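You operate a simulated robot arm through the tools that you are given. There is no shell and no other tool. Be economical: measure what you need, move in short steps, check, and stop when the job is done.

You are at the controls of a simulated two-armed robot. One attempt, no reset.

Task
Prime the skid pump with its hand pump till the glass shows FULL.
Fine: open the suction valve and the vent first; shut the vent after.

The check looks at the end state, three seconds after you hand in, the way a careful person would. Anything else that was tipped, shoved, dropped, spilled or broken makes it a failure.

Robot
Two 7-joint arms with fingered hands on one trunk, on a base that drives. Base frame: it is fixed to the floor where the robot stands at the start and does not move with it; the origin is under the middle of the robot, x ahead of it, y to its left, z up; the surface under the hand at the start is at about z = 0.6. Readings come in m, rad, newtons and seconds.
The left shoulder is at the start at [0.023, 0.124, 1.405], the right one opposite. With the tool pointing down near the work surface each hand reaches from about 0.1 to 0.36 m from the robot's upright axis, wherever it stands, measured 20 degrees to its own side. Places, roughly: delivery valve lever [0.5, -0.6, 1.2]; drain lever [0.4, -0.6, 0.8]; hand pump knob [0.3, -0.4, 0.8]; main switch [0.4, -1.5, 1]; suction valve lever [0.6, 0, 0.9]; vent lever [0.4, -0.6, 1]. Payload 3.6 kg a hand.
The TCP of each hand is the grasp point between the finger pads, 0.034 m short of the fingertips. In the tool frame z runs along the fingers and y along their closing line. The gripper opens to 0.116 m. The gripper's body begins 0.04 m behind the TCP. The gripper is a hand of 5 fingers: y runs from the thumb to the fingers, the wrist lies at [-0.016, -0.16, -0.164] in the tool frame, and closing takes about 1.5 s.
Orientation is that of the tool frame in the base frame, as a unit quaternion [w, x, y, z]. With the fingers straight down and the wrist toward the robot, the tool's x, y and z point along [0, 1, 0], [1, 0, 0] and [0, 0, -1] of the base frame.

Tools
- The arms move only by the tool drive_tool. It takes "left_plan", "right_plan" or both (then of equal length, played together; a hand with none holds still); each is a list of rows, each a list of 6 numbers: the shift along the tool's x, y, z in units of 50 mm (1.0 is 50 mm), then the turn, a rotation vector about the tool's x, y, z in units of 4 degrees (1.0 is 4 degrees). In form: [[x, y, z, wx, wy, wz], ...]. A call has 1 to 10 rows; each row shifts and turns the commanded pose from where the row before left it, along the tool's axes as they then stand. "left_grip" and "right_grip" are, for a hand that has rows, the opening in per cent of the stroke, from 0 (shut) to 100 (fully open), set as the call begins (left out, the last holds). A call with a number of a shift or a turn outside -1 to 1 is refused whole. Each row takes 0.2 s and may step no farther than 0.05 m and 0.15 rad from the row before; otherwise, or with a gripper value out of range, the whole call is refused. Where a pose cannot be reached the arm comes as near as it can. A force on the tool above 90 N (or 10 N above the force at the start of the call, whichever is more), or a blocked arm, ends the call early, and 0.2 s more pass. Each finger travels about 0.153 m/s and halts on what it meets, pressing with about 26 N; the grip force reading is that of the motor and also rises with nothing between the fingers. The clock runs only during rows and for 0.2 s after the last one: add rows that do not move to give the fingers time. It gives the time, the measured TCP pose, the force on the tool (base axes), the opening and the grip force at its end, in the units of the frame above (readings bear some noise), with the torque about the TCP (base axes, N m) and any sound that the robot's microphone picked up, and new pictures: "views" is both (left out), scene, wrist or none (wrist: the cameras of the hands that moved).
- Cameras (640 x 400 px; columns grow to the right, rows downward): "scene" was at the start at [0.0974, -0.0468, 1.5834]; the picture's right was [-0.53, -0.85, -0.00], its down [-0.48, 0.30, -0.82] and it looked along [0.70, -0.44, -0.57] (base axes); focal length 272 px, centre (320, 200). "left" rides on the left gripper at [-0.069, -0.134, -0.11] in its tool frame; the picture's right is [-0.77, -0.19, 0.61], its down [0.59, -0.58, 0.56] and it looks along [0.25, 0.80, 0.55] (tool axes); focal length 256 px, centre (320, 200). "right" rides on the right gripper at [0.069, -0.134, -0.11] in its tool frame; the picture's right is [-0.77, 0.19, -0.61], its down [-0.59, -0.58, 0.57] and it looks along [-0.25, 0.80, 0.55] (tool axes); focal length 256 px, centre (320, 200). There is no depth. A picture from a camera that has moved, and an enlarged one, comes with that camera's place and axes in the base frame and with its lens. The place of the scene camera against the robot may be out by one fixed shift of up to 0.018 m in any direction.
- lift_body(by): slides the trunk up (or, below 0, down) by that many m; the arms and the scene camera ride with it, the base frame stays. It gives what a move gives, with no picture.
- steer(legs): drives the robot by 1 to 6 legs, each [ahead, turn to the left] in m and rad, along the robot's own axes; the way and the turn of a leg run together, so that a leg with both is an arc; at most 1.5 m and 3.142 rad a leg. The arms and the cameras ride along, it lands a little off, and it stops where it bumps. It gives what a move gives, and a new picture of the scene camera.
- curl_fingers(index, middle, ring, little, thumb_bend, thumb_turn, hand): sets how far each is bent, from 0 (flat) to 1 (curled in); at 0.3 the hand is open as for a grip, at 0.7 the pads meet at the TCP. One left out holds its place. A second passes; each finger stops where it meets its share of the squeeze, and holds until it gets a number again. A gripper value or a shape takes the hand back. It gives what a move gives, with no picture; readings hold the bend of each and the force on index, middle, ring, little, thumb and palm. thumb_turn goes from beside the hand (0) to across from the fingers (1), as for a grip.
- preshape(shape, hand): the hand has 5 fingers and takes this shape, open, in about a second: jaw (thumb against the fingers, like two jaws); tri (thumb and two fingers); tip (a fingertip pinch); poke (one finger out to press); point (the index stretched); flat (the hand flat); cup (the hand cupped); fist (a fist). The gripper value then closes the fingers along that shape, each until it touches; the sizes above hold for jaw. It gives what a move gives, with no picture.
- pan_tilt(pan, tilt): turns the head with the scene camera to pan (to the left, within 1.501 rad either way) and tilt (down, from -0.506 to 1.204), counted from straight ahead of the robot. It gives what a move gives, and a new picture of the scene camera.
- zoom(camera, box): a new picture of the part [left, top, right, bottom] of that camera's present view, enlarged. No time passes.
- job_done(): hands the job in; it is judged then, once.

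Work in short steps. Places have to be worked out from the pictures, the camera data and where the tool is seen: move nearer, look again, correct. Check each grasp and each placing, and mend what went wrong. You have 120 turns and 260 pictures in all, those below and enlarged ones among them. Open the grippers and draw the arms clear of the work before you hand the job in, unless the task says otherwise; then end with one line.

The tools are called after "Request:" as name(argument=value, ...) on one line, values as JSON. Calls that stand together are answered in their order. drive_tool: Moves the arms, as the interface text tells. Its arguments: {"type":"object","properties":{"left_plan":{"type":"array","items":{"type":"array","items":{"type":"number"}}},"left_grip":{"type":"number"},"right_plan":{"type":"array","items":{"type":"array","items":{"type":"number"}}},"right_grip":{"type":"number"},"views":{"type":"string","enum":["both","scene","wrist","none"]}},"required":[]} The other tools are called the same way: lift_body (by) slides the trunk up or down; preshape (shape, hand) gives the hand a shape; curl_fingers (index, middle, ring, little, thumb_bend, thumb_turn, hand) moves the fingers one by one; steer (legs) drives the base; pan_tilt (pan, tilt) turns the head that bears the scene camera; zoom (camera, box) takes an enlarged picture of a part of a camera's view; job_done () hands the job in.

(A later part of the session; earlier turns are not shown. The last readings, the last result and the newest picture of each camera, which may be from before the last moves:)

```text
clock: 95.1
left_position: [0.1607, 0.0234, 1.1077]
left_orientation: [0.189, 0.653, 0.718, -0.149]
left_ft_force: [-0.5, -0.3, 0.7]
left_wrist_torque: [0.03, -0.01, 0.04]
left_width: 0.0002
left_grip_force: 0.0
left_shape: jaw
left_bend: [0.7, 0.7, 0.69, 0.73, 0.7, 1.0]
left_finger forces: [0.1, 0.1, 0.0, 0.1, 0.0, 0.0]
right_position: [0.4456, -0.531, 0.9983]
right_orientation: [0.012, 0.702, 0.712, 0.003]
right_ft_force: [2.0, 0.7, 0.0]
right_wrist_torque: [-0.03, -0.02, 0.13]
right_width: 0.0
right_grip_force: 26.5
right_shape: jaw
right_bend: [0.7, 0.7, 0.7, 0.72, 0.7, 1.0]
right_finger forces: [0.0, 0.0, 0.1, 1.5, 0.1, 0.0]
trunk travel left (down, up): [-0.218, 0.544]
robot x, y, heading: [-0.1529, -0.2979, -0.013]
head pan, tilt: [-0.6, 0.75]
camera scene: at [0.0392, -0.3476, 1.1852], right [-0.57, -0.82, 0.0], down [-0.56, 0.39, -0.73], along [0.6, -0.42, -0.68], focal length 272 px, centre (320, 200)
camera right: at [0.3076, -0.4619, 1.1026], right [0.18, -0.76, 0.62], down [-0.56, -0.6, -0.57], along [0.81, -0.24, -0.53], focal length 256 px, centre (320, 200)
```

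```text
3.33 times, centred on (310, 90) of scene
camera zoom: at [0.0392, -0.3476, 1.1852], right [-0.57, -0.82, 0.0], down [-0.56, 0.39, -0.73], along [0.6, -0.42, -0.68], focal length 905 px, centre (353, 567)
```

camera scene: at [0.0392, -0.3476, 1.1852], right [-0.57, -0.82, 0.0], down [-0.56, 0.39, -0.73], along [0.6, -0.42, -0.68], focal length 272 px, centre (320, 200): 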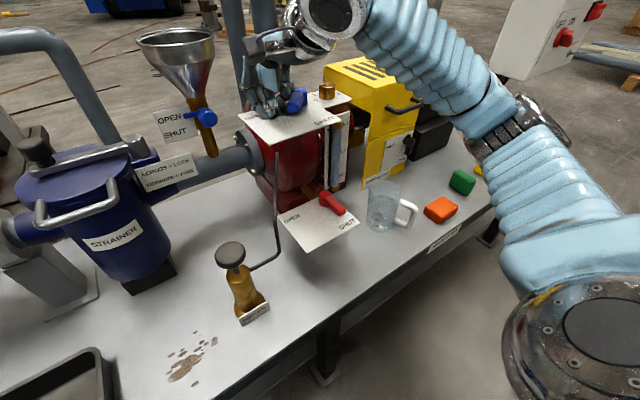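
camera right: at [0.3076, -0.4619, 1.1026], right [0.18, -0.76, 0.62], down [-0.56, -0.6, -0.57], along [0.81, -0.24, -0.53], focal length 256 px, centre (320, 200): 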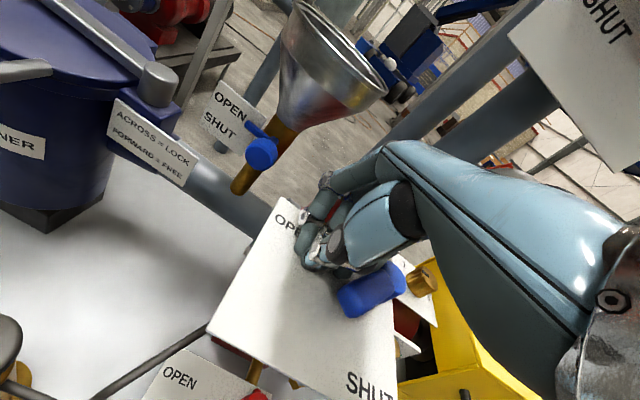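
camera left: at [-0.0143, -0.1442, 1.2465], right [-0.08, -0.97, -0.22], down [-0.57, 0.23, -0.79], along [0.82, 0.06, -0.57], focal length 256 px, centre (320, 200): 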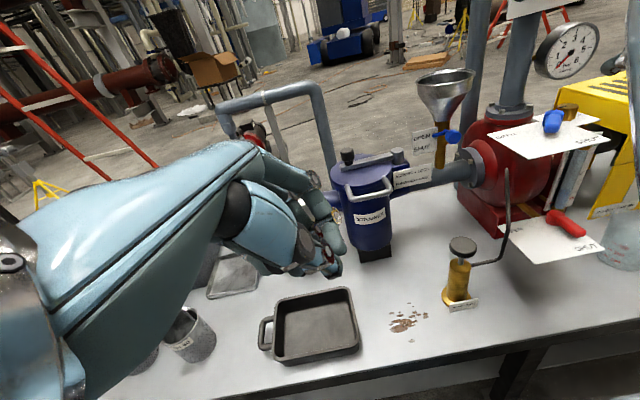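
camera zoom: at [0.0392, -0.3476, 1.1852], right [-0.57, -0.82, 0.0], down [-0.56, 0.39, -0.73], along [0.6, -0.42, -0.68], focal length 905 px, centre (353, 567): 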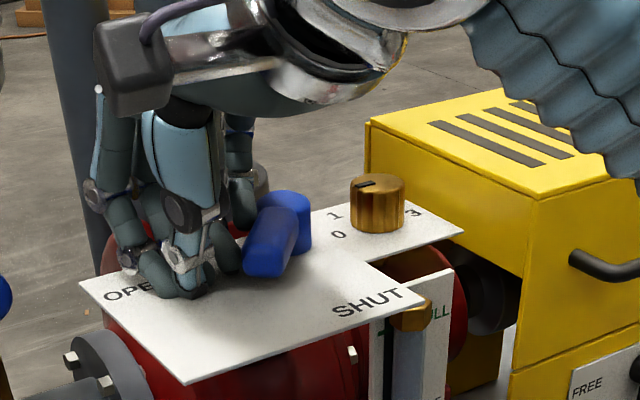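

Lever has swung more than half-way. Now I push -y (with a bit more -x) to bring it to SHUT.

Request:
drive_tool(right_plan=[[0, -0.25, 0, 0, 0, 0], [-0.2, -0.15, 0, 0, 0, 0], [-0.25, 0, 0, 0, 0, 0], [-0.2, 0, 0, 0, 0, 0]])

Request:
zoom(camera="scene", box=[230, 30, 390, 150])

```text
clock: 96.1
left_position: [0.1622, 0.0302, 1.1067]
left_orientation: [0.192, 0.652, 0.718, -0.151]
left_ft_force: [-0.2, -0.6, -0.5]
left_wrist_torque: [0.0, 0.03, 0.0]
left_width: 0.0
left_grip_force: 0.0
left_shape: jaw
left_bend: [0.7, 0.7, 0.69, 0.73, 0.7, 1.0]
left_finger forces: [0.0, 0.0, 0.0, 0.0, 0.0, 0.0]
right_position: [0.4247, -0.5542, 0.9984]
right_orientation: [0.013, 0.699, 0.715, 0.004]
right_ft_force: [0.6, 31.7, 2.8]
right_wrist_torque: [0.18, -0.07, 0.56]
right_width: 0.0001
right_grip_force: 25.6
right_shape: jaw
right_bend: [0.7, 0.7, 0.7, 0.72, 0.7, 1.0]
right_finger forces: [0.0, 0.0, 11.1, 21.6, 0.0, 0.0]
trunk travel left (down, up): [-0.218, 0.544]
robot x, y, heading: [-0.1505, -0.2981, -0.0]
head pan, tilt: [-0.6, 0.75]
camera scene: at [0.0396, -0.3389, 1.1857], right [-0.57, -0.82, 0.01], down [-0.56, 0.38, -0.73], along [0.6, -0.42, -0.68], focal length 272 px, centre (320, 200)
camera right: at [0.2867, -0.4855, 1.1042], right [0.19, -0.76, 0.63], down [-0.55, -0.61, -0.57], along [0.81, -0.24, -0.53], focal length 256 px, centre (320, 200)
```

scene: 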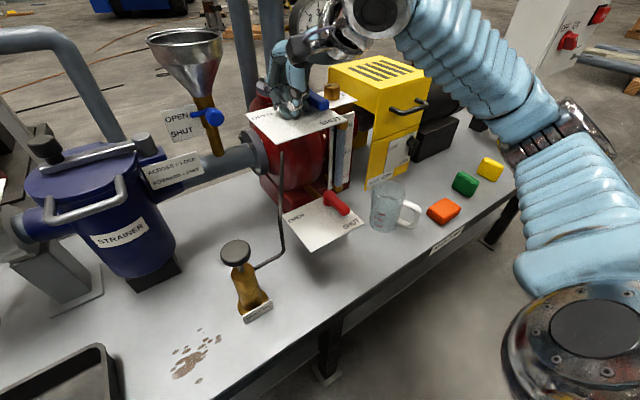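
right: 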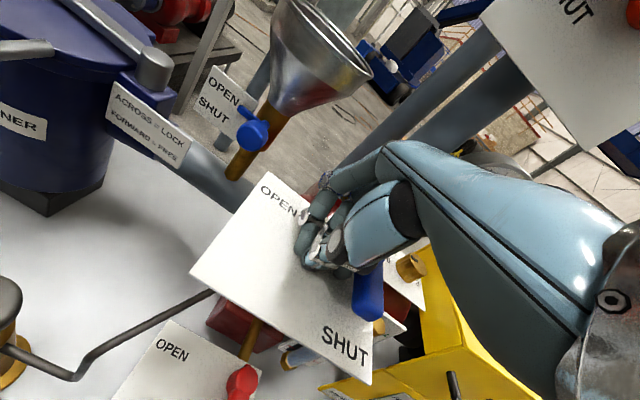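

```text
3.33 times, centred on (310, 90) of scene
camera zoom: at [0.0396, -0.3389, 1.1857], right [-0.57, -0.82, 0.01], down [-0.56, 0.38, -0.73], along [0.6, -0.42, -0.68], focal length 905 px, centre (353, 567)
```

zoom: 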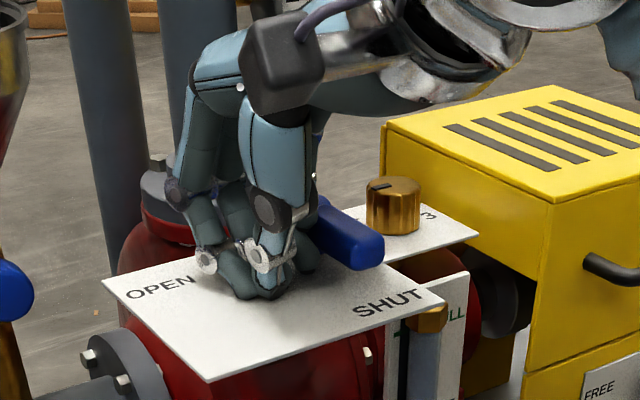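

It meets the stop at 32 N at the SHUT side. I ease off (+y) gently, then up, and check.

Request:
drive_tool(right_plan=[[0.1, 0, 0, 0, 0, 0], [0.2, 0, 0, 0, 0, 0], [0.3, -0.2, -0.3, 0, 0, 0], [0.2, -0.4, -0.6, 0, 0, 0], [0, -0.2, -0.6, 0, 0, 0]])

Request:
zoom(camera="scene", box=[230, 70, 390, 190])

```text
clock: 97.3
left_position: [0.1614, 0.0249, 1.1072]
left_orientation: [0.191, 0.652, 0.718, -0.15]
left_ft_force: [-0.4, 0.0, 1.2]
left_wrist_torque: [0.0, 0.0, 0.01]
left_width: 0.0029
left_grip_force: 0.1
left_shape: jaw
left_bend: [0.7, 0.7, 0.69, 0.73, 0.7, 1.0]
left_finger forces: [0.0, 0.0, 0.0, 0.1, 0.0, 0.0]
right_position: [0.3826, -0.5231, 1.0704]
right_orientation: [0.012, 0.703, 0.711, 0.004]
right_ft_force: [0.6, -0.4, 0.1]
right_wrist_torque: [-0.03, -0.01, -0.02]
right_width: 0.0
right_grip_force: 25.8
right_shape: jaw
right_bend: [0.7, 0.7, 0.7, 0.74, 0.7, 1.0]
right_finger forces: [0.0, 0.0, 0.0, 0.0, 0.0, 0.1]
trunk travel left (down, up): [-0.218, 0.544]
robot x, y, heading: [-0.1475, -0.3034, -0.015]
head pan, tilt: [-0.6, 0.75]
camera scene: at [0.0388, -0.3476, 1.1853], right [-0.58, -0.82, 0.0], down [-0.56, 0.39, -0.73], along [0.6, -0.42, -0.68], focal length 272 px, centre (320, 200)
camera right: at [0.2456, -0.4535, 1.1764], right [0.18, -0.76, 0.62], down [-0.56, -0.6, -0.57], along [0.81, -0.24, -0.53], focal length 256 px, centre (320, 200)
```

scene: 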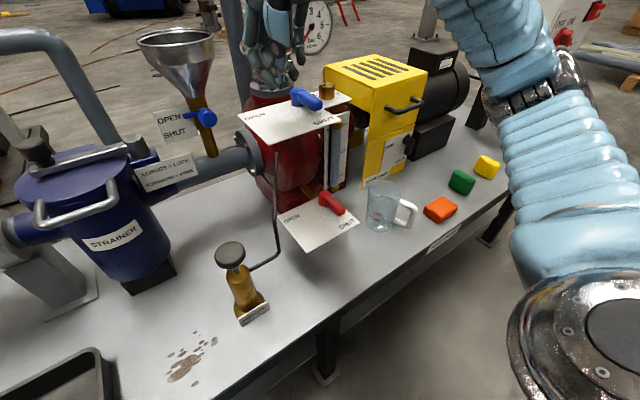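
right: 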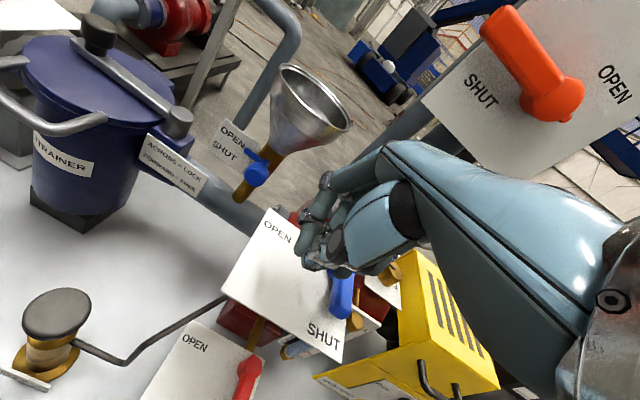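

```text
3.33 times, centred on (310, 130) of scene
camera zoom: at [0.0388, -0.3476, 1.1853], right [-0.58, -0.82, 0.0], down [-0.56, 0.39, -0.73], along [0.6, -0.42, -0.68], focal length 905 px, centre (353, 433)
```

zoom: 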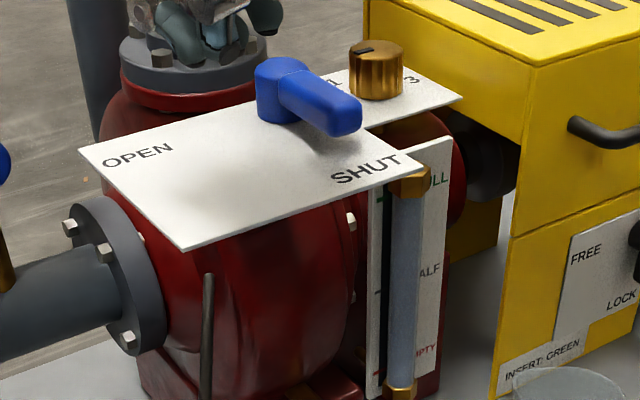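

Vent is shut and aligned as at the start. I take one more look at the glass from the wrist camera and the scene.

Request:
zoom(camera="right", box=[270, 290, 400, 370])

Request:
zoom(camera="scene", box=[315, 110, 365, 200])

Request:
pan_tilt(pan=-0.9, tilt=0.6)

```text
4.92 times, centred on (335, 330) of right
camera zoom: at [0.2456, -0.4535, 1.1764], right [0.18, -0.76, 0.62], down [-0.56, -0.6, -0.57], along [0.81, -0.24, -0.53], focal length 1260 px, centre (246, -440)
```

zoom: 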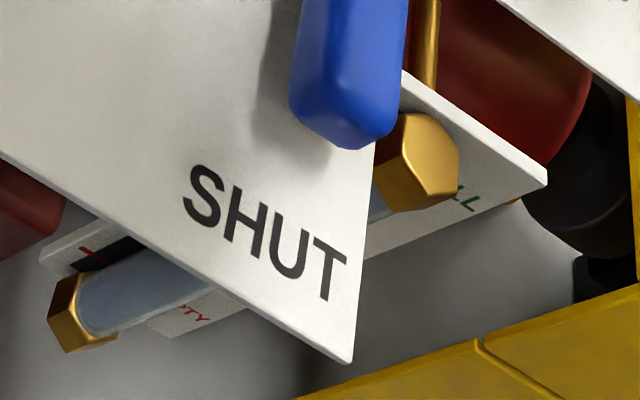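

```text
4.44 times, centred on (340, 155) of scene
camera zoom: at [0.0388, -0.3476, 1.1853], right [-0.58, -0.82, 0.0], down [-0.56, 0.39, -0.73], along [0.6, -0.42, -0.68], focal length 1207 px, centre (231, 400)
```

zoom: 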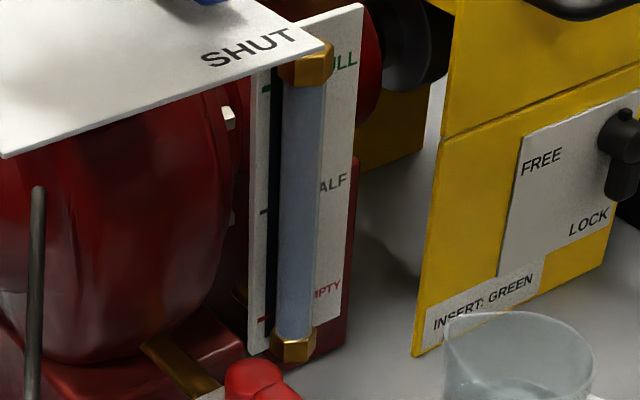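

```text
clock: 98.1
left_position: [0.162, 0.025, 1.1079]
left_orientation: [0.19, 0.653, 0.718, -0.15]
left_ft_force: [0.1, -1.2, 0.0]
left_wrist_torque: [0.02, -0.02, -0.03]
left_width: 0.0025
left_grip_force: 0.1
left_shape: jaw
left_bend: [0.7, 0.7, 0.69, 0.73, 0.7, 1.0]
left_finger forces: [0.1, 0.0, 0.0, 0.0, 0.0, 0.0]
right_position: [0.3831, -0.5242, 1.0701]
right_orientation: [0.012, 0.703, 0.711, 0.004]
right_ft_force: [-0.3, -0.9, -0.1]
right_wrist_torque: [0.0, 0.01, 0.04]
right_width: 0.0
right_grip_force: 26.0
right_shape: jaw
right_bend: [0.7, 0.7, 0.7, 0.74, 0.7, 1.0]
right_finger forces: [0.0, 0.0, 0.0, 0.0, 0.1, 0.1]
trunk travel left (down, up): [-0.218, 0.544]
robot x, y, heading: [-0.1461, -0.3031, -0.009]
head pan, tilt: [-0.901, 0.6]
camera scene: at [0.0254, -0.3697, 1.1981], right [-0.79, -0.61, 0.0], down [-0.35, 0.45, -0.82], along [0.5, -0.65, -0.57], focal length 272 px, centre (320, 200)
```

scene: 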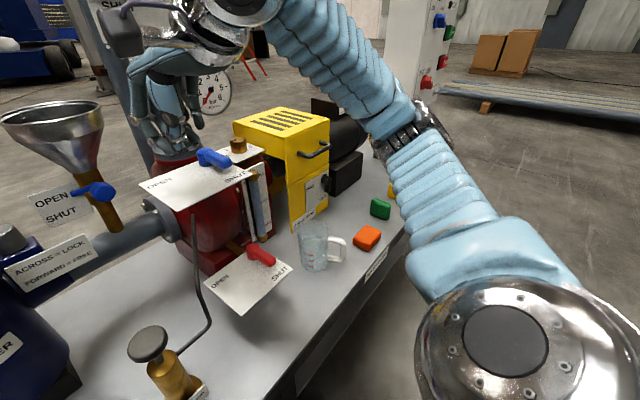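

Request:
zoom(camera="scene", box=[235, 160, 295, 250])

Request:
zoom(camera="scene", box=[245, 165, 280, 187])

Request:
zoom(camera="scene", box=[250, 220, 285, 245])

```text
4.44 times, centred on (265, 205) of scene
camera zoom: at [0.0254, -0.3697, 1.1981], right [-0.79, -0.61, 0.0], down [-0.35, 0.45, -0.82], along [0.5, -0.65, -0.57], focal length 1207 px, centre (564, 178)
```

zoom: 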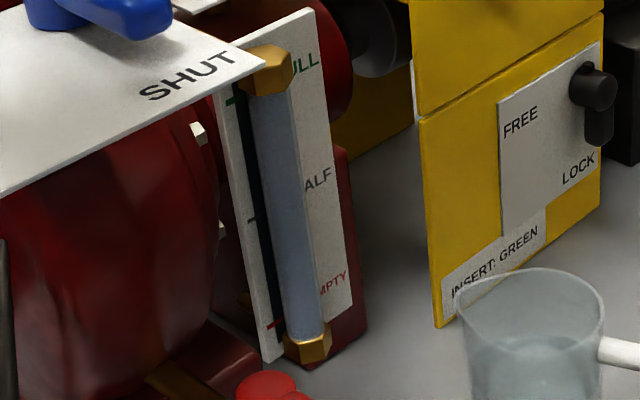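

```text
16.00 times, centred on (262, 176) of scene
camera zoom: at [0.0254, -0.3697, 1.1981], right [-0.79, -0.61, 0.0], down [-0.35, 0.45, -0.82], along [0.5, -0.65, -0.57], focal length 4345 px, centre (1240, 584)
```

zoom: 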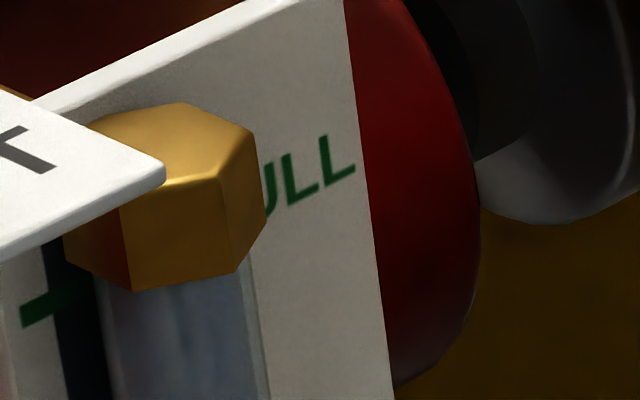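

```text
16.00 times, centred on (268, 232) of scene
camera zoom: at [0.0254, -0.3697, 1.1981], right [-0.79, -0.61, 0.0], down [-0.35, 0.45, -0.82], along [0.5, -0.65, -0.57], focal length 4345 px, centre (1160, -320)
```

zoom: 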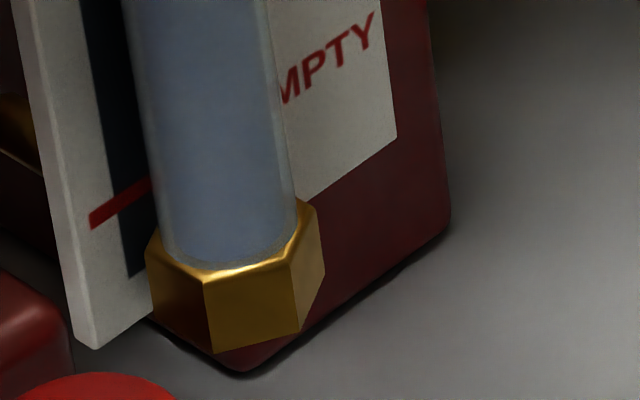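

The blue column fills the tube bottom to nut: FULL. I raise the right hand, open both hands, and then back the base away.

Request:
drive_tool(right_plan=[[0, -0.3, -0.7, 0, 0, 0], [0, -0.2, -0.7, 0, 0, 0], [0, 0, 0, 0, 0, 0], [0, 0, 0, 0, 0, 0]], views="none")

Request:
steer(legs=[[-0.3, 0]])

Request:
drive_tool(right_plan=[[0, 0, 0, 0, 0, 0], [0, 0, 0, 0, 0, 0], [0, 0, 0, 0, 0, 0], [0, 0, 0, 0, 0, 0]], left_plan=[[0, 0, 0, 0, 0, 0], [0, 0, 0, 0, 0, 0], [0, 0, 0, 0, 0, 0], [0, 0, 0, 0, 0, 0]], right_grip=100, left_grip=100, views="scene")

```text
clock: 99.1
left_position: [0.1616, 0.0245, 1.1073]
left_orientation: [0.191, 0.653, 0.718, -0.149]
left_ft_force: [0.1, 0.6, 0.5]
left_wrist_torque: [0.0, -0.02, 0.06]
left_width: 0.0027
left_grip_force: 0.1
left_shape: jaw
left_bend: [0.7, 0.7, 0.69, 0.73, 0.7, 1.0]
left_finger forces: [0.1, 0.0, 0.1, 0.0, 0.0, 0.0]
right_position: [0.355, -0.52, 1.1368]
right_orientation: [0.012, 0.703, 0.711, 0.004]
right_ft_force: [0.0, 0.0, 0.7]
right_wrist_torque: [-0.04, -0.03, 0.0]
right_width: 0.0001
right_grip_force: 25.6
right_shape: jaw
right_bend: [0.7, 0.7, 0.7, 0.74, 0.7, 1.0]
right_finger forces: [0.1, 0.0, 0.0, 0.0, 0.0, 0.1]
trunk travel left (down, up): [-0.218, 0.544]
robot x, y, heading: [-0.1478, -0.2993, -0.011]
head pan, tilt: [-0.901, 0.6]
```

```text
clock: 101.1
left_position: [-0.1396, 0.0276, 1.1072]
left_orientation: [0.19, 0.655, 0.716, -0.15]
left_ft_force: [0.1, 0.5, -0.2]
left_wrist_torque: [0.03, -0.04, 0.02]
left_width: 0.0024
left_grip_force: 0.0
left_shape: jaw
left_bend: [0.7, 0.7, 0.69, 0.73, 0.7, 1.0]
left_finger forces: [0.0, 0.0, 0.0, 0.1, 0.0, 0.1]
right_position: [0.0526, -0.5182, 1.1374]
right_orientation: [0.012, 0.704, 0.71, 0.005]
right_ft_force: [-0.6, 0.6, -1.1]
right_wrist_torque: [-0.03, -0.02, 0.02]
right_width: 0.0
right_grip_force: 26.4
right_shape: jaw
right_bend: [0.7, 0.7, 0.7, 0.74, 0.7, 1.0]
right_finger forces: [0.1, 0.0, 0.1, 0.0, 0.0, 0.0]
trunk travel left (down, up): [-0.218, 0.544]
robot x, y, heading: [-0.4523, -0.2929, -0.02]
head pan, tilt: [-0.901, 0.6]
camera scene: at [-0.2777, -0.3664, 1.1982], right [-0.79, -0.61, 0.0], down [-0.34, 0.45, -0.83], along [0.5, -0.66, -0.56], focal length 272 px, centre (320, 200)
```

scene: 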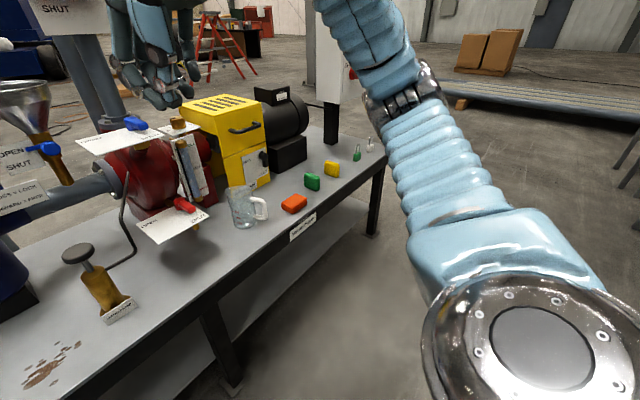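

```text
clock: 102.1
left_position: [-0.1407, 0.0261, 1.1071]
left_orientation: [0.19, 0.654, 0.717, -0.15]
left_ft_force: [0.5, -0.4, 0.4]
left_wrist_torque: [0.0, -0.01, -0.01]
left_width: 0.1159
left_grip_force: 0.1
left_shape: jaw
left_bend: [0.3, 0.3, 0.3, 0.3, 0.3, 0.97]
left_finger forces: [0.1, 0.0, 0.0, 0.0, 0.0, 0.1]
right_position: [0.0525, -0.5185, 1.1374]
right_orientation: [0.012, 0.704, 0.71, 0.005]
right_ft_force: [0.4, -0.3, 0.2]
right_wrist_torque: [0.01, 0.02, 0.02]
right_width: 0.116
right_grip_force: 0.1
right_shape: jaw
right_bend: [0.3, 0.3, 0.3, 0.3, 0.3, 0.97]
right_finger forces: [0.1, 0.1, 0.0, 0.0, 0.1, 0.1]
trunk travel left (down, up): [-0.218, 0.544]
robot x, y, heading: [-0.4573, -0.2967, -0.021]
head pan, tilt: [-0.901, 0.6]
camera scene: at [-0.2772, -0.3665, 1.1981], right [-0.79, -0.61, 0.0], down [-0.34, 0.45, -0.82], along [0.5, -0.66, -0.57], focal length 272 px, centre (320, 200)
```

scene: 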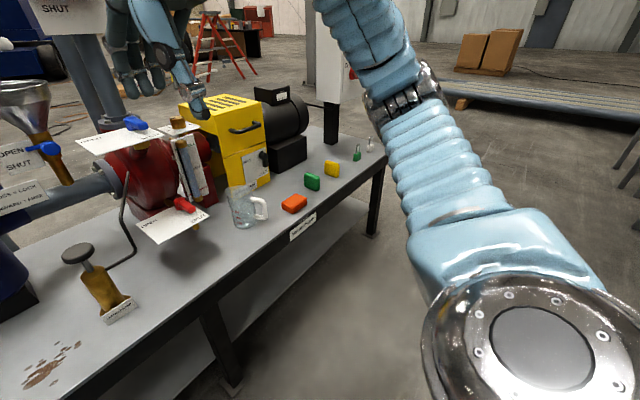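

Everything looks in place. As a final check of the funnel valve I will return to the exact start viewpoint: raise the trunk with the arms high, then drive back to the origin.

Request:
lift_body(by=0.38)

Request:
steer(legs=[[0, 1.59], [0.3, 0], [0, -1.571], [0.2, 0]])

```text
clock: 105.8
left_position: [-0.1383, 0.029, 1.4867]
left_orientation: [0.19, 0.654, 0.717, -0.15]
left_ft_force: [-0.8, -0.3, 0.0]
left_wrist_torque: [0.01, -0.01, 0.02]
left_width: 0.116
left_grip_force: 0.1
left_shape: jaw
left_bend: [0.3, 0.3, 0.3, 0.3, 0.3, 0.97]
left_finger forces: [0.0, 0.0, 0.0, 0.1, 0.0, 0.1]
right_position: [0.0533, -0.5179, 1.5183]
right_orientation: [0.011, 0.704, 0.71, 0.004]
right_ft_force: [-0.4, -0.4, 0.5]
right_wrist_torque: [0.03, 0.0, 0.01]
right_width: 0.1158
right_grip_force: 0.1
right_shape: jaw
right_bend: [0.3, 0.3, 0.3, 0.3, 0.3, 0.97]
right_finger forces: [0.0, 0.1, 0.1, 0.0, 0.0, 0.0]
trunk travel left (down, up): [-0.598, 0.164]
robot x, y, heading: [-0.4541, -0.2991, -0.021]
head pan, tilt: [-0.901, 0.6]
```

```text
clock: 116.7
left_position: [0.063, 0.3003, 1.4889]
left_orientation: [0.191, 0.662, 0.709, -0.15]
left_ft_force: [-0.4, 0.3, -0.5]
left_wrist_torque: [0.0, -0.02, 0.03]
left_width: 0.1158
left_grip_force: 0.0
left_shape: jaw
left_bend: [0.3, 0.3, 0.3, 0.3, 0.3, 0.97]
left_finger forces: [0.1, 0.1, 0.0, 0.0, 0.2, 0.0]
right_position: [0.2424, -0.2498, 1.5219]
right_orientation: [0.015, 0.712, 0.702, 0.006]
right_ft_force: [-1.0, -1.2, 1.0]
right_wrist_torque: [-0.01, -0.04, -0.06]
right_width: 0.1157
right_grip_force: 0.1
right_shape: jaw
right_bend: [0.3, 0.3, 0.3, 0.3, 0.3, 0.97]
right_finger forces: [0.1, 0.1, 0.0, 0.0, 0.0, 0.0]
trunk travel left (down, up): [-0.598, 0.164]
robot x, y, heading: [-0.2477, -0.0149, -0.041]
head pan, tilt: [-0.901, 0.6]
camera scene: at [-0.1814, -0.0863, 1.5842], right [-0.81, -0.59, 0.0], down [-0.33, 0.46, -0.83], along [0.49, -0.67, -0.56], focal length 272 px, centre (320, 200)
```

scene: 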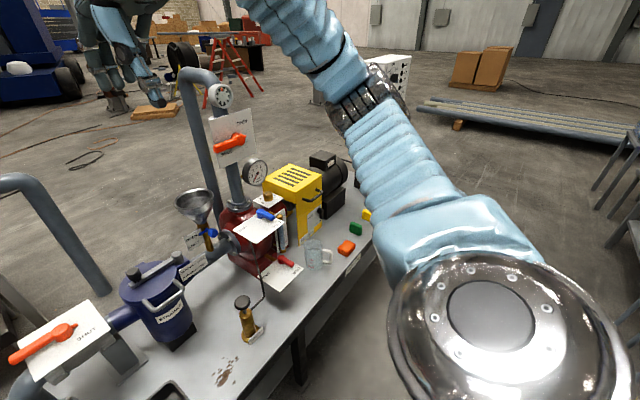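

Request:
steer(legs=[[0, 0.041], [0.25, 0]])

Request:
pan_tilt(pan=-0.56, tilt=0.604)

Request:
zoom(camera="scene", box=[300, 200, 380, 300])

Request:
zoom(camera="scene", box=[310, 190, 480, 300])

```text
clock: 118.9
left_position: [0.3039, 0.3143, 1.4887]
left_orientation: [0.191, 0.648, 0.723, -0.147]
left_ft_force: [-0.2, 0.1, 0.8]
left_wrist_torque: [-0.01, 0.01, 0.01]
left_width: 0.1159
left_grip_force: 0.1
left_shape: jaw
left_bend: [0.3, 0.3, 0.3, 0.3, 0.3, 0.97]
left_finger forces: [0.1, 0.0, 0.0, 0.0, 0.0, 0.0]
right_position: [0.5049, -0.2295, 1.5183]
right_orientation: [0.014, 0.698, 0.716, 0.007]
right_ft_force: [0.0, -0.2, -0.1]
right_wrist_torque: [0.01, -0.02, -0.01]
right_width: 0.1159
right_grip_force: 0.1
right_shape: jaw
right_bend: [0.3, 0.3, 0.3, 0.3, 0.3, 0.97]
right_finger forces: [0.0, 0.1, 0.0, 0.1, 0.0, 0.0]
trunk travel left (down, up): [-0.598, 0.164]
robot x, y, heading: [0.001, -0.0143, 0.004]
head pan, tilt: [-0.901, 0.6]
camera scene: at [0.0757, -0.0837, 1.5839], right [-0.78, -0.62, 0.0], down [-0.35, 0.44, -0.83], along [0.51, -0.65, -0.56], focal length 272 px, centre (320, 200)
```

scene: 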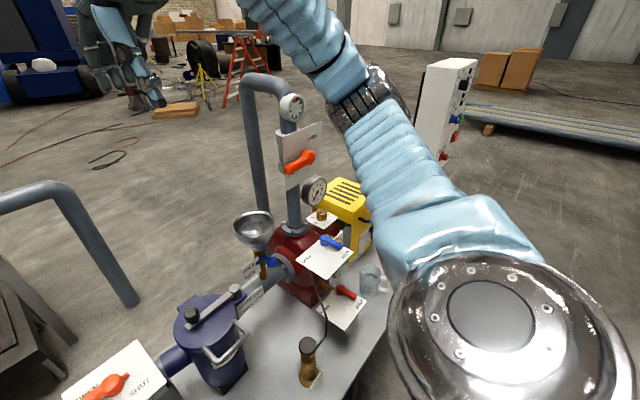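

```text
clock: 119.7
left_position: [0.3021, 0.3138, 1.4894]
left_orientation: [0.191, 0.648, 0.723, -0.147]
left_ft_force: [0.4, -0.4, -0.5]
left_wrist_torque: [-0.01, 0.03, 0.01]
left_width: 0.1157
left_grip_force: 0.1
left_shape: jaw
left_bend: [0.3, 0.3, 0.3, 0.3, 0.3, 0.97]
left_finger forces: [0.1, 0.1, 0.0, 0.1, 0.1, 0.0]
right_position: [0.5058, -0.2298, 1.5186]
right_orientation: [0.014, 0.698, 0.716, 0.006]
right_ft_force: [0.0, 0.2, 0.8]
right_wrist_torque: [0.0, 0.0, -0.01]
right_width: 0.1159
right_grip_force: 0.1
right_shape: jaw
right_bend: [0.3, 0.3, 0.3, 0.3, 0.3, 0.97]
right_finger forces: [0.1, 0.0, 0.0, 0.0, 0.0, 0.0]
trunk travel left (down, up): [-0.598, 0.164]
robot x, y, heading: [-0.0031, -0.0181, 0.002]
head pan, tilt: [-0.56, 0.604]
camera scene: at [0.0958, -0.0614, 1.5835], right [-0.53, -0.85, 0.0], down [-0.48, 0.3, -0.82], along [0.7, -0.44, -0.57], focal length 272 px, centre (320, 200)
```

scene: 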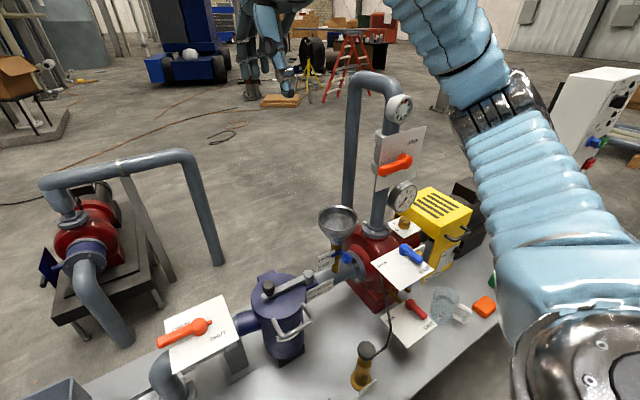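

```text
4.00 times, centred on (340, 250) of scene
camera zoom: at [0.0958, -0.0614, 1.5835], right [-0.53, -0.85, 0.0], down [-0.48, 0.3, -0.82], along [0.7, -0.44, -0.57], focal length 1086 px, centre (240, 0)
```

zoom: 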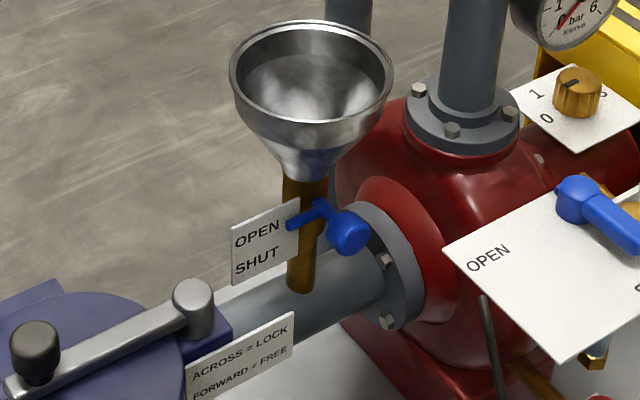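

```text
3.64 times, centred on (395, 245) of scene
camera zoom: at [0.0958, -0.0614, 1.5835], right [-0.53, -0.85, 0.0], down [-0.48, 0.3, -0.82], along [0.7, -0.44, -0.57], focal length 988 px, centre (47, 36)
```

zoom: 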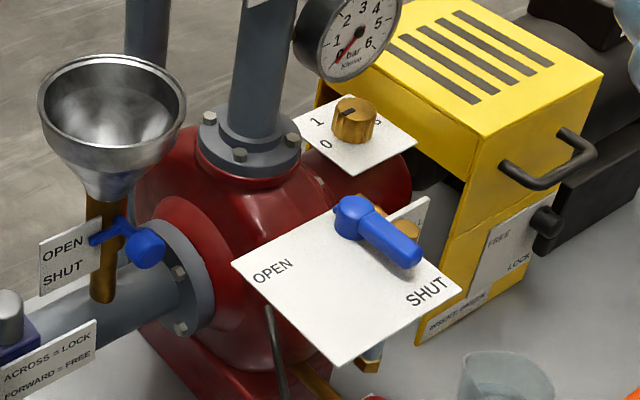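

The comparison with the first picture is clear: relative to the unmoved label and pipe, the blue slide knob of the funnel valve now sits ~2.3 cm higher, pointing at OPEN instead of SHUT. My hand must have lifted it, so I'll push it back down. First I drive back to the previous working spot.

Request:
steer(legs=[[-0.45, 0], [0, -1.571], [0.28, 0], [0, 1.571]])

Request:
lift_body(by=-0.38)

```text
clock: 131.6
left_position: [-0.1493, 0.0403, 1.488]
left_orientation: [0.192, 0.642, 0.727, -0.147]
left_ft_force: [0.0, -0.4, 0.9]
left_wrist_torque: [-0.01, 0.04, -0.01]
left_width: 0.116
left_grip_force: 0.1
left_shape: jaw
left_bend: [0.3, 0.3, 0.3, 0.3, 0.3, 0.97]
left_finger forces: [0.0, 0.0, 0.1, 0.0, 0.1, 0.1]
right_position: [0.0601, -0.4974, 1.519]
right_orientation: [0.012, 0.693, 0.721, 0.006]
right_ft_force: [-0.3, 0.1, 0.6]
right_wrist_torque: [-0.01, -0.01, 0.01]
right_width: 0.1161
right_grip_force: 0.0
right_shape: jaw
right_bend: [0.3, 0.3, 0.3, 0.3, 0.3, 0.97]
right_finger forces: [0.0, 0.1, 0.0, 0.1, 0.0, 0.1]
trunk travel left (down, up): [-0.598, 0.164]
robot x, y, heading: [-0.4531, -0.29, 0.014]
head pan, tilt: [-0.56, 0.604]
camera scene: at [-0.3514, -0.3365, 1.5835], right [-0.52, -0.85, 0.0], down [-0.49, 0.29, -0.82], along [0.7, -0.43, -0.57], focal length 272 px, centre (320, 200)
```

scene: 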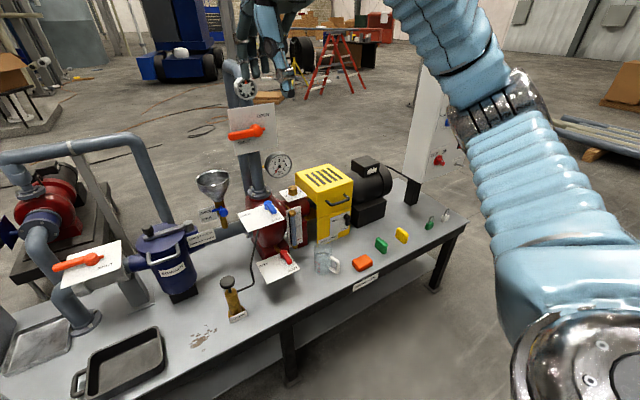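

```text
clock: 135.2
left_position: [-0.1498, 0.0415, 1.1084]
left_orientation: [0.192, 0.642, 0.727, -0.147]
left_ft_force: [-1.1, -0.7, -0.3]
left_wrist_torque: [-0.02, 0.02, 0.02]
left_width: 0.1157
left_grip_force: 0.0
left_shape: jaw
left_bend: [0.3, 0.3, 0.3, 0.3, 0.3, 0.97]
left_finger forces: [0.0, 0.0, 0.1, 0.0, 0.1, 0.0]
right_position: [0.0601, -0.4985, 1.1403]
right_orientation: [0.013, 0.692, 0.721, 0.006]
right_ft_force: [0.4, 0.0, -0.5]
right_wrist_torque: [0.01, 0.03, 0.0]
right_width: 0.116
right_grip_force: 0.2
right_shape: jaw
right_bend: [0.3, 0.3, 0.3, 0.3, 0.3, 0.97]
right_finger forces: [0.0, 0.1, 0.0, 0.0, 0.0, 0.0]
trunk travel left (down, up): [-0.218, 0.544]
robot x, y, heading: [-0.4461, -0.2916, 0.018]
head pan, tilt: [-0.56, 0.604]
```

I pitch the closed right hand forward here in free space, then drive ahead 0.3 m.

Request:
drive_tool(right_plan=[[0, 0, 0, -1, 0, 0], [0, 0, 0, -1, 0, 0], [0, 0, 0, -1, 0, 0], [0, 0, 0, -1, 0, 0], [0, 0, 0, -1, 0, 0], [0, 0, 0, -1, 0, 0], [0, 0, 0, -1, 0, 0], [0, 0, 0, -1, 0, 0], [0, 0, 0, -1, 0, 0], [0, 0, 0, -1, 0, 0]], right_grip=0, views="none")

Request:
drive_tool(right_plan=[[0, 0, 0, -1, 0, 0], [0, 0, 0, -1, 0, 0], [0, 0, 0, -1, 0, 0], [0, 0, 0, -1, 0, 0], [0, 0, 0, -1, 0, 0], [0, 0, 0, -1, 0, 0], [0, 0, 0, -1, 0, 0]], views="none")

Request:
steer(legs=[[0.3, 0]])

Request:
pan_tilt(pan=-0.2, tilt=0.7)

```text
clock: 137.4
left_position: [-0.1501, 0.0424, 1.1078]
left_orientation: [0.193, 0.643, 0.727, -0.146]
left_ft_force: [-0.1, -1.0, 0.4]
left_wrist_torque: [0.0, 0.01, 0.02]
left_width: 0.1158
left_grip_force: 0.1
left_shape: jaw
left_bend: [0.3, 0.3, 0.3, 0.3, 0.3, 0.97]
left_finger forces: [0.1, 0.0, 0.0, 0.1, 0.0, 0.0]
right_position: [0.0603, -0.5153, 1.1397]
right_orientation: [0.221, 0.671, 0.67, 0.226]
right_ft_force: [-0.1, -0.2, 0.5]
right_wrist_torque: [0.0, 0.02, 0.01]
right_width: 0.0029
right_grip_force: 0.1
right_shape: jaw
right_bend: [0.7, 0.7, 0.69, 0.73, 0.7, 1.0]
right_finger forces: [0.0, 0.1, 0.1, 0.0, 0.1, 0.0]
right hand out of reach, approached as far as the arm can: row 9, 10
trunk travel left (down, up): [-0.218, 0.544]
robot x, y, heading: [-0.4491, -0.2917, 0.017]
head pan, tilt: [-0.56, 0.604]
```

```text
clock: 139.1
left_position: [-0.1501, 0.0418, 1.1074]
left_orientation: [0.192, 0.642, 0.728, -0.146]
left_ft_force: [0.4, 0.6, -0.1]
left_wrist_torque: [0.01, -0.02, -0.01]
left_width: 0.116
left_grip_force: 0.0
left_shape: jaw
left_bend: [0.3, 0.3, 0.3, 0.3, 0.3, 0.97]
left_finger forces: [0.1, 0.1, 0.0, 0.0, 0.0, 0.0]
right_position: [0.0815, -0.5351, 1.1518]
right_orientation: [0.338, 0.633, 0.608, 0.341]
right_ft_force: [0.3, 0.2, 0.2]
right_wrist_torque: [-0.02, 0.03, 0.0]
right_width: 0.0029
right_grip_force: 0.0
right_shape: jaw
right_bend: [0.7, 0.7, 0.69, 0.73, 0.7, 1.0]
right_finger forces: [0.0, 0.0, 0.0, 0.0, 0.1, 0.0]
right hand out of reach, approached as far as the arm can: row 1, 2, 3, 4, 5, 6
trunk travel left (down, up): [-0.218, 0.544]
robot x, y, heading: [-0.4505, -0.2932, 0.014]
head pan, tilt: [-0.56, 0.604]
```

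```text
clock: 141.1
left_position: [0.1496, 0.0454, 1.1084]
left_orientation: [0.192, 0.641, 0.728, -0.147]
left_ft_force: [0.1, -0.2, 0.2]
left_wrist_torque: [-0.01, 0.01, -0.01]
left_width: 0.116
left_grip_force: 0.0
left_shape: jaw
left_bend: [0.3, 0.3, 0.3, 0.3, 0.3, 0.97]
left_finger forces: [0.1, 0.1, 0.0, 0.0, 0.0, 0.0]
right_position: [0.3815, -0.5295, 1.1521]
right_orientation: [0.337, 0.632, 0.609, 0.341]
right_ft_force: [0.6, 0.2, 0.0]
right_wrist_torque: [0.01, 0.0, 0.02]
right_width: 0.0
right_grip_force: 0.0
right_shape: jaw
right_bend: [0.7, 0.7, 0.69, 0.73, 0.7, 1.0]
right_finger forces: [0.0, 0.0, 0.0, 0.0, 0.0, 0.0]
trunk travel left (down, up): [-0.218, 0.544]
robot x, y, heading: [-0.1508, -0.2875, 0.019]
head pan, tilt: [-0.56, 0.604]
camera scene: at [0.046, -0.3301, 1.1977], right [-0.52, -0.86, 0.0], down [-0.49, 0.29, -0.82], along [0.7, -0.43, -0.57], focal length 272 px, centre (320, 200)
```

scene: 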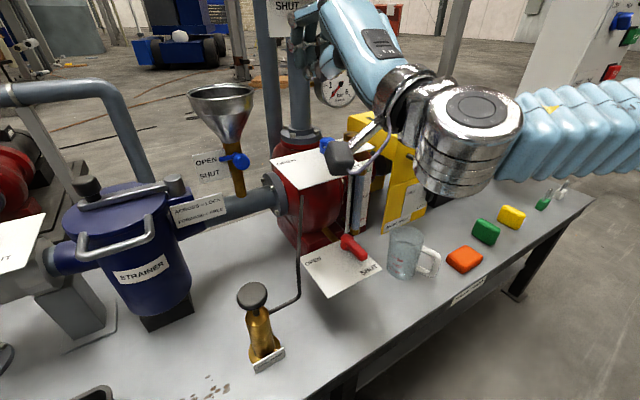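

```text
clock: 141.9
left_position: [0.1487, 0.0448, 1.1093]
left_orientation: [0.193, 0.642, 0.728, -0.145]
left_ft_force: [-0.3, 0.4, 0.2]
left_wrist_torque: [-0.03, -0.01, 0.04]
left_width: 0.1159
left_grip_force: 0.0
left_shape: jaw
left_bend: [0.3, 0.3, 0.3, 0.3, 0.3, 0.97]
left_finger forces: [0.0, 0.1, 0.0, 0.0, 0.1, 0.0]
right_position: [0.381, -0.5306, 1.1512]
right_orientation: [0.337, 0.632, 0.609, 0.341]
right_ft_force: [0.6, -0.9, 0.0]
right_wrist_torque: [-0.01, 0.0, -0.01]
right_width: 0.003
right_grip_force: 0.1
right_shape: jaw
right_bend: [0.7, 0.7, 0.69, 0.73, 0.7, 1.0]
right_finger forces: [0.0, 0.0, 0.0, 0.1, 0.0, 0.1]
trunk travel left (down, up): [-0.218, 0.544]
robot x, y, heading: [-0.1481, -0.2863, 0.018]
head pan, tilt: [-0.201, 0.7]
camera scene: at [0.0535, -0.3001, 1.1895], right [-0.18, -0.98, 0.0], down [-0.63, 0.12, -0.76], along [0.75, -0.14, -0.64], focal length 272 px, centre (320, 200)
```

scene: 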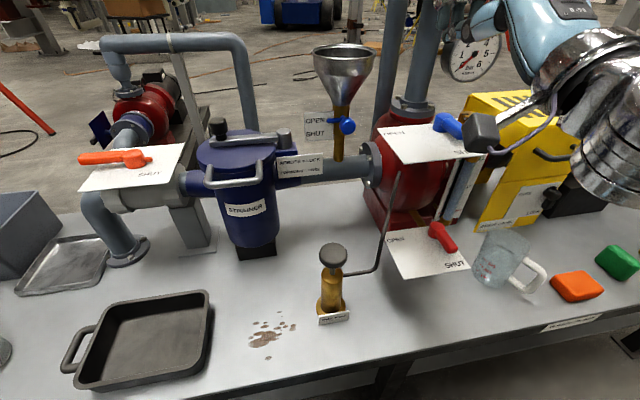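

Request:
zoom(camera="scene", box=[380, 70, 540, 190])

Request:
zoom(camera="scene", box=[290, 40, 390, 180])

```text
3.33 times, centred on (460, 130) of scene
camera zoom: at [0.0535, -0.3001, 1.1895], right [-0.18, -0.98, 0.0], down [-0.63, 0.12, -0.76], along [0.75, -0.14, -0.64], focal length 905 px, centre (-147, 433)
```

zoom: 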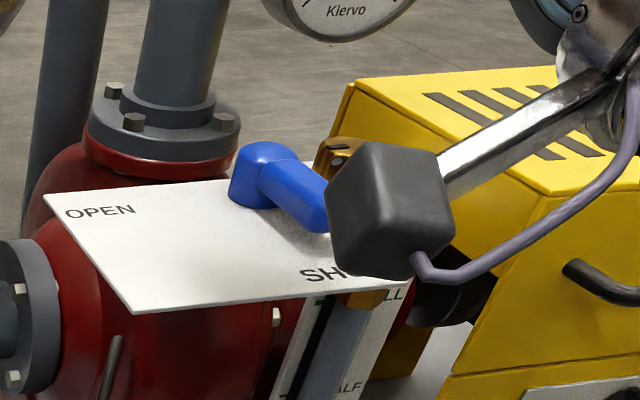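

```text
2.86 times, centred on (340, 110) of scene
camera zoom: at [0.0535, -0.3001, 1.1895], right [-0.18, -0.98, 0.0], down [-0.63, 0.12, -0.76], along [0.75, -0.14, -0.64], focal length 776 px, centre (263, 457)
```

zoom: 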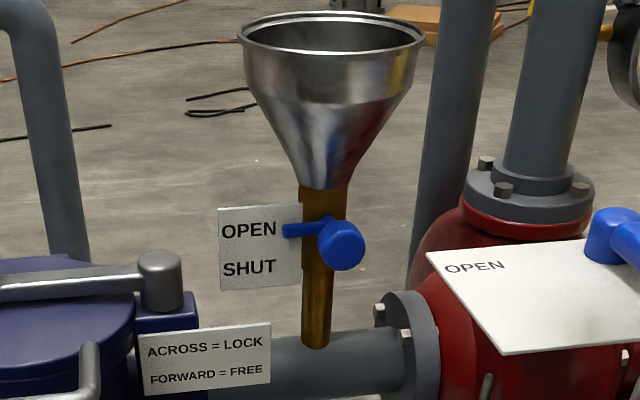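

Clear view: the pointer is at OPEN and must go ~2.5 cm down. I shift the pitched hand left to y≈-0.44 and lower to z≈1.03, staying short of the funnel.

Request:
drive_tool(right_plan=[[0.9, 0, 0, 0, 0, 0], [0.9, 0, 0, 0, 0, 0], [0, -0.67, 0.43, 0, 0, 0], [0, -0.67, 0.43, 0, 0, 0], [0, -0.67, 0.43, 0, 0, 0]])

```text
clock: 143.1
left_position: [0.1497, 0.0466, 1.1079]
left_orientation: [0.192, 0.642, 0.728, -0.147]
left_ft_force: [-0.3, 0.1, 0.7]
left_wrist_torque: [0.05, 0.0, 0.01]
left_width: 0.1159
left_grip_force: 0.1
left_shape: jaw
left_bend: [0.3, 0.3, 0.3, 0.3, 0.3, 0.97]
left_finger forces: [0.1, 0.1, 0.0, 0.0, 0.0, 0.0]
right_position: [0.3991, -0.4402, 1.0476]
right_orientation: [0.337, 0.632, 0.609, 0.341]
right_ft_force: [-0.2, -0.1, 0.1]
right_wrist_torque: [0.0, 0.03, 0.02]
right_width: 0.0027
right_grip_force: 0.1
right_shape: jaw
right_bend: [0.7, 0.7, 0.69, 0.73, 0.7, 1.0]
right_finger forces: [0.0, 0.0, 0.0, 0.0, 0.0, 0.0]
right hand out of reach, approached as far as the arm can: row 1, 3, 4
trunk travel left (down, up): [-0.218, 0.544]
robot x, y, heading: [-0.1537, -0.2872, 0.014]
head pan, tilt: [-0.201, 0.7]
camera scene: at [0.0539, -0.2997, 1.1894], right [-0.18, -0.98, 0.0], down [-0.63, 0.12, -0.76], along [0.75, -0.14, -0.64], focal length 272 px, centre (320, 200)
camera right: at [0.236, -0.3648, 0.9961], right [-0.43, -0.77, 0.47], down [0.15, -0.58, -0.8], along [0.89, -0.28, 0.36], focal length 256 px, centre (320, 200)
```

scene: 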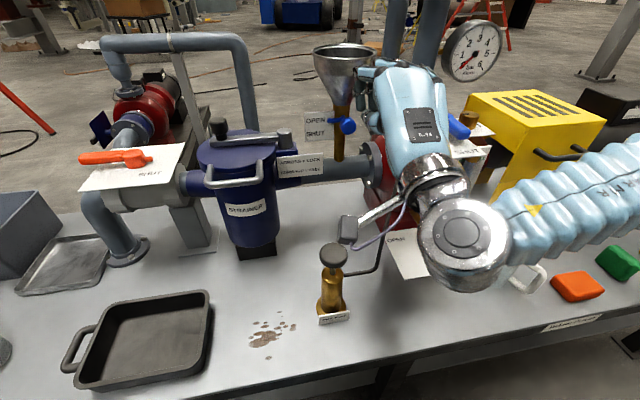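
right: 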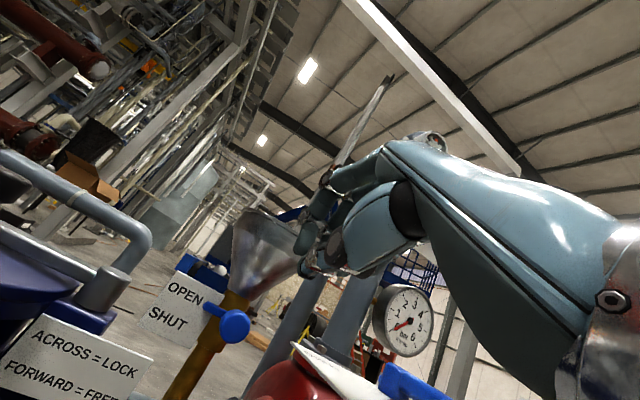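

I advance part-way (to x≈0.46) with slight lowering, then look at the clearance with the funnel rim.

Request:
drive_tool(right_plan=[[0, 0, 0.6, 0, 0, 0], [0, 0, 0.6, 0, 0, 0]])

Request:
zoom(camera="scene", box=[290, 30, 450, 180])

Request:
zoom(camera="right", box=[140, 150, 400, 380])

```text
clock: 143.7
left_position: [0.1492, 0.0457, 1.1072]
left_orientation: [0.192, 0.642, 0.728, -0.146]
left_ft_force: [0.1, -0.7, -0.5]
left_wrist_torque: [-0.04, 0.03, 0.0]
left_width: 0.1159
left_grip_force: 0.0
left_shape: jaw
left_bend: [0.3, 0.3, 0.3, 0.3, 0.3, 0.97]
left_finger forces: [0.0, 0.1, 0.0, 0.0, 0.0, 0.0]
right_position: [0.449, -0.4411, 1.0165]
right_orientation: [0.337, 0.632, 0.608, 0.341]
right_ft_force: [0.8, 0.6, -0.5]
right_wrist_torque: [-0.01, 0.04, 0.01]
right_width: 0.0029
right_grip_force: 0.3
right_shape: jaw
right_bend: [0.7, 0.7, 0.69, 0.73, 0.7, 1.0]
right_finger forces: [0.1, 0.0, 0.0, 0.0, 0.0, 0.0]
trunk travel left (down, up): [-0.218, 0.544]
robot x, y, heading: [-0.1492, -0.2871, 0.016]
head pan, tilt: [-0.201, 0.7]
camera scene: at [0.054, -0.2997, 1.1894], right [-0.18, -0.98, 0.0], down [-0.63, 0.12, -0.76], along [0.75, -0.14, -0.64], focal length 272 px, centre (320, 200)
camera right: at [0.2858, -0.3661, 0.9634], right [-0.43, -0.77, 0.47], down [0.15, -0.58, -0.8], along [0.89, -0.28, 0.36], focal length 256 px, centre (320, 200)
```

scene: 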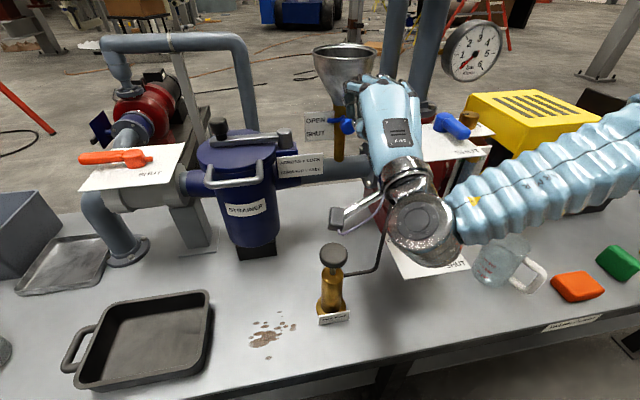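
right: 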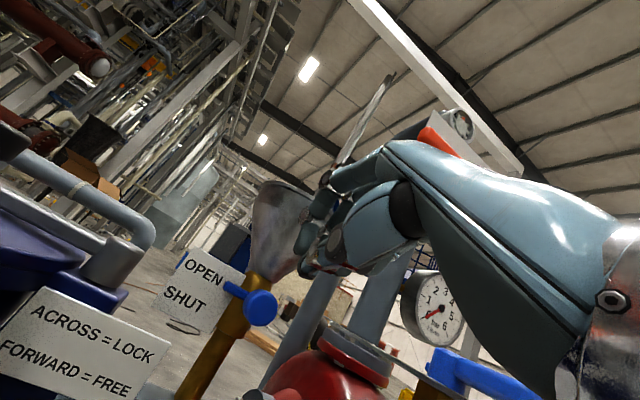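

```text
2.67 times, centred on (370, 105) of scene
camera zoom: at [0.054, -0.2997, 1.1894], right [-0.18, -0.98, 0.0], down [-0.63, 0.12, -0.76], along [0.75, -0.14, -0.64], focal length 724 px, centre (187, 453)
```

zoom: 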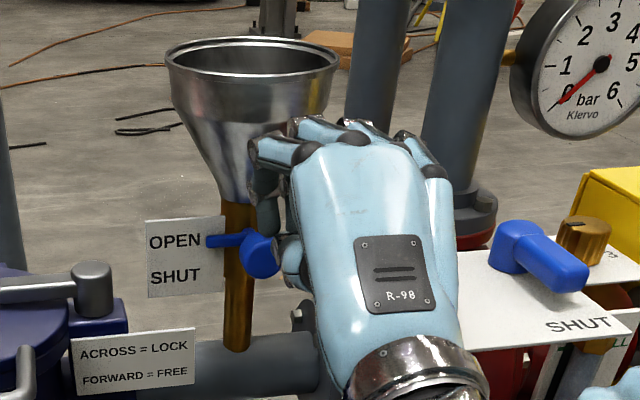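

```text
1.74 times, centred on (270, 265) of right
camera zoom: at [0.2858, -0.3661, 0.9634], right [-0.43, -0.77, 0.47], down [0.15, -0.58, -0.8], along [0.89, -0.28, 0.36], focal length 445 px, centre (407, 87)
```

zoom: 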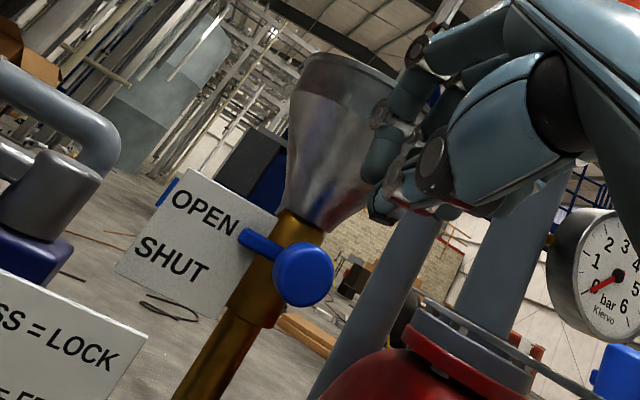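

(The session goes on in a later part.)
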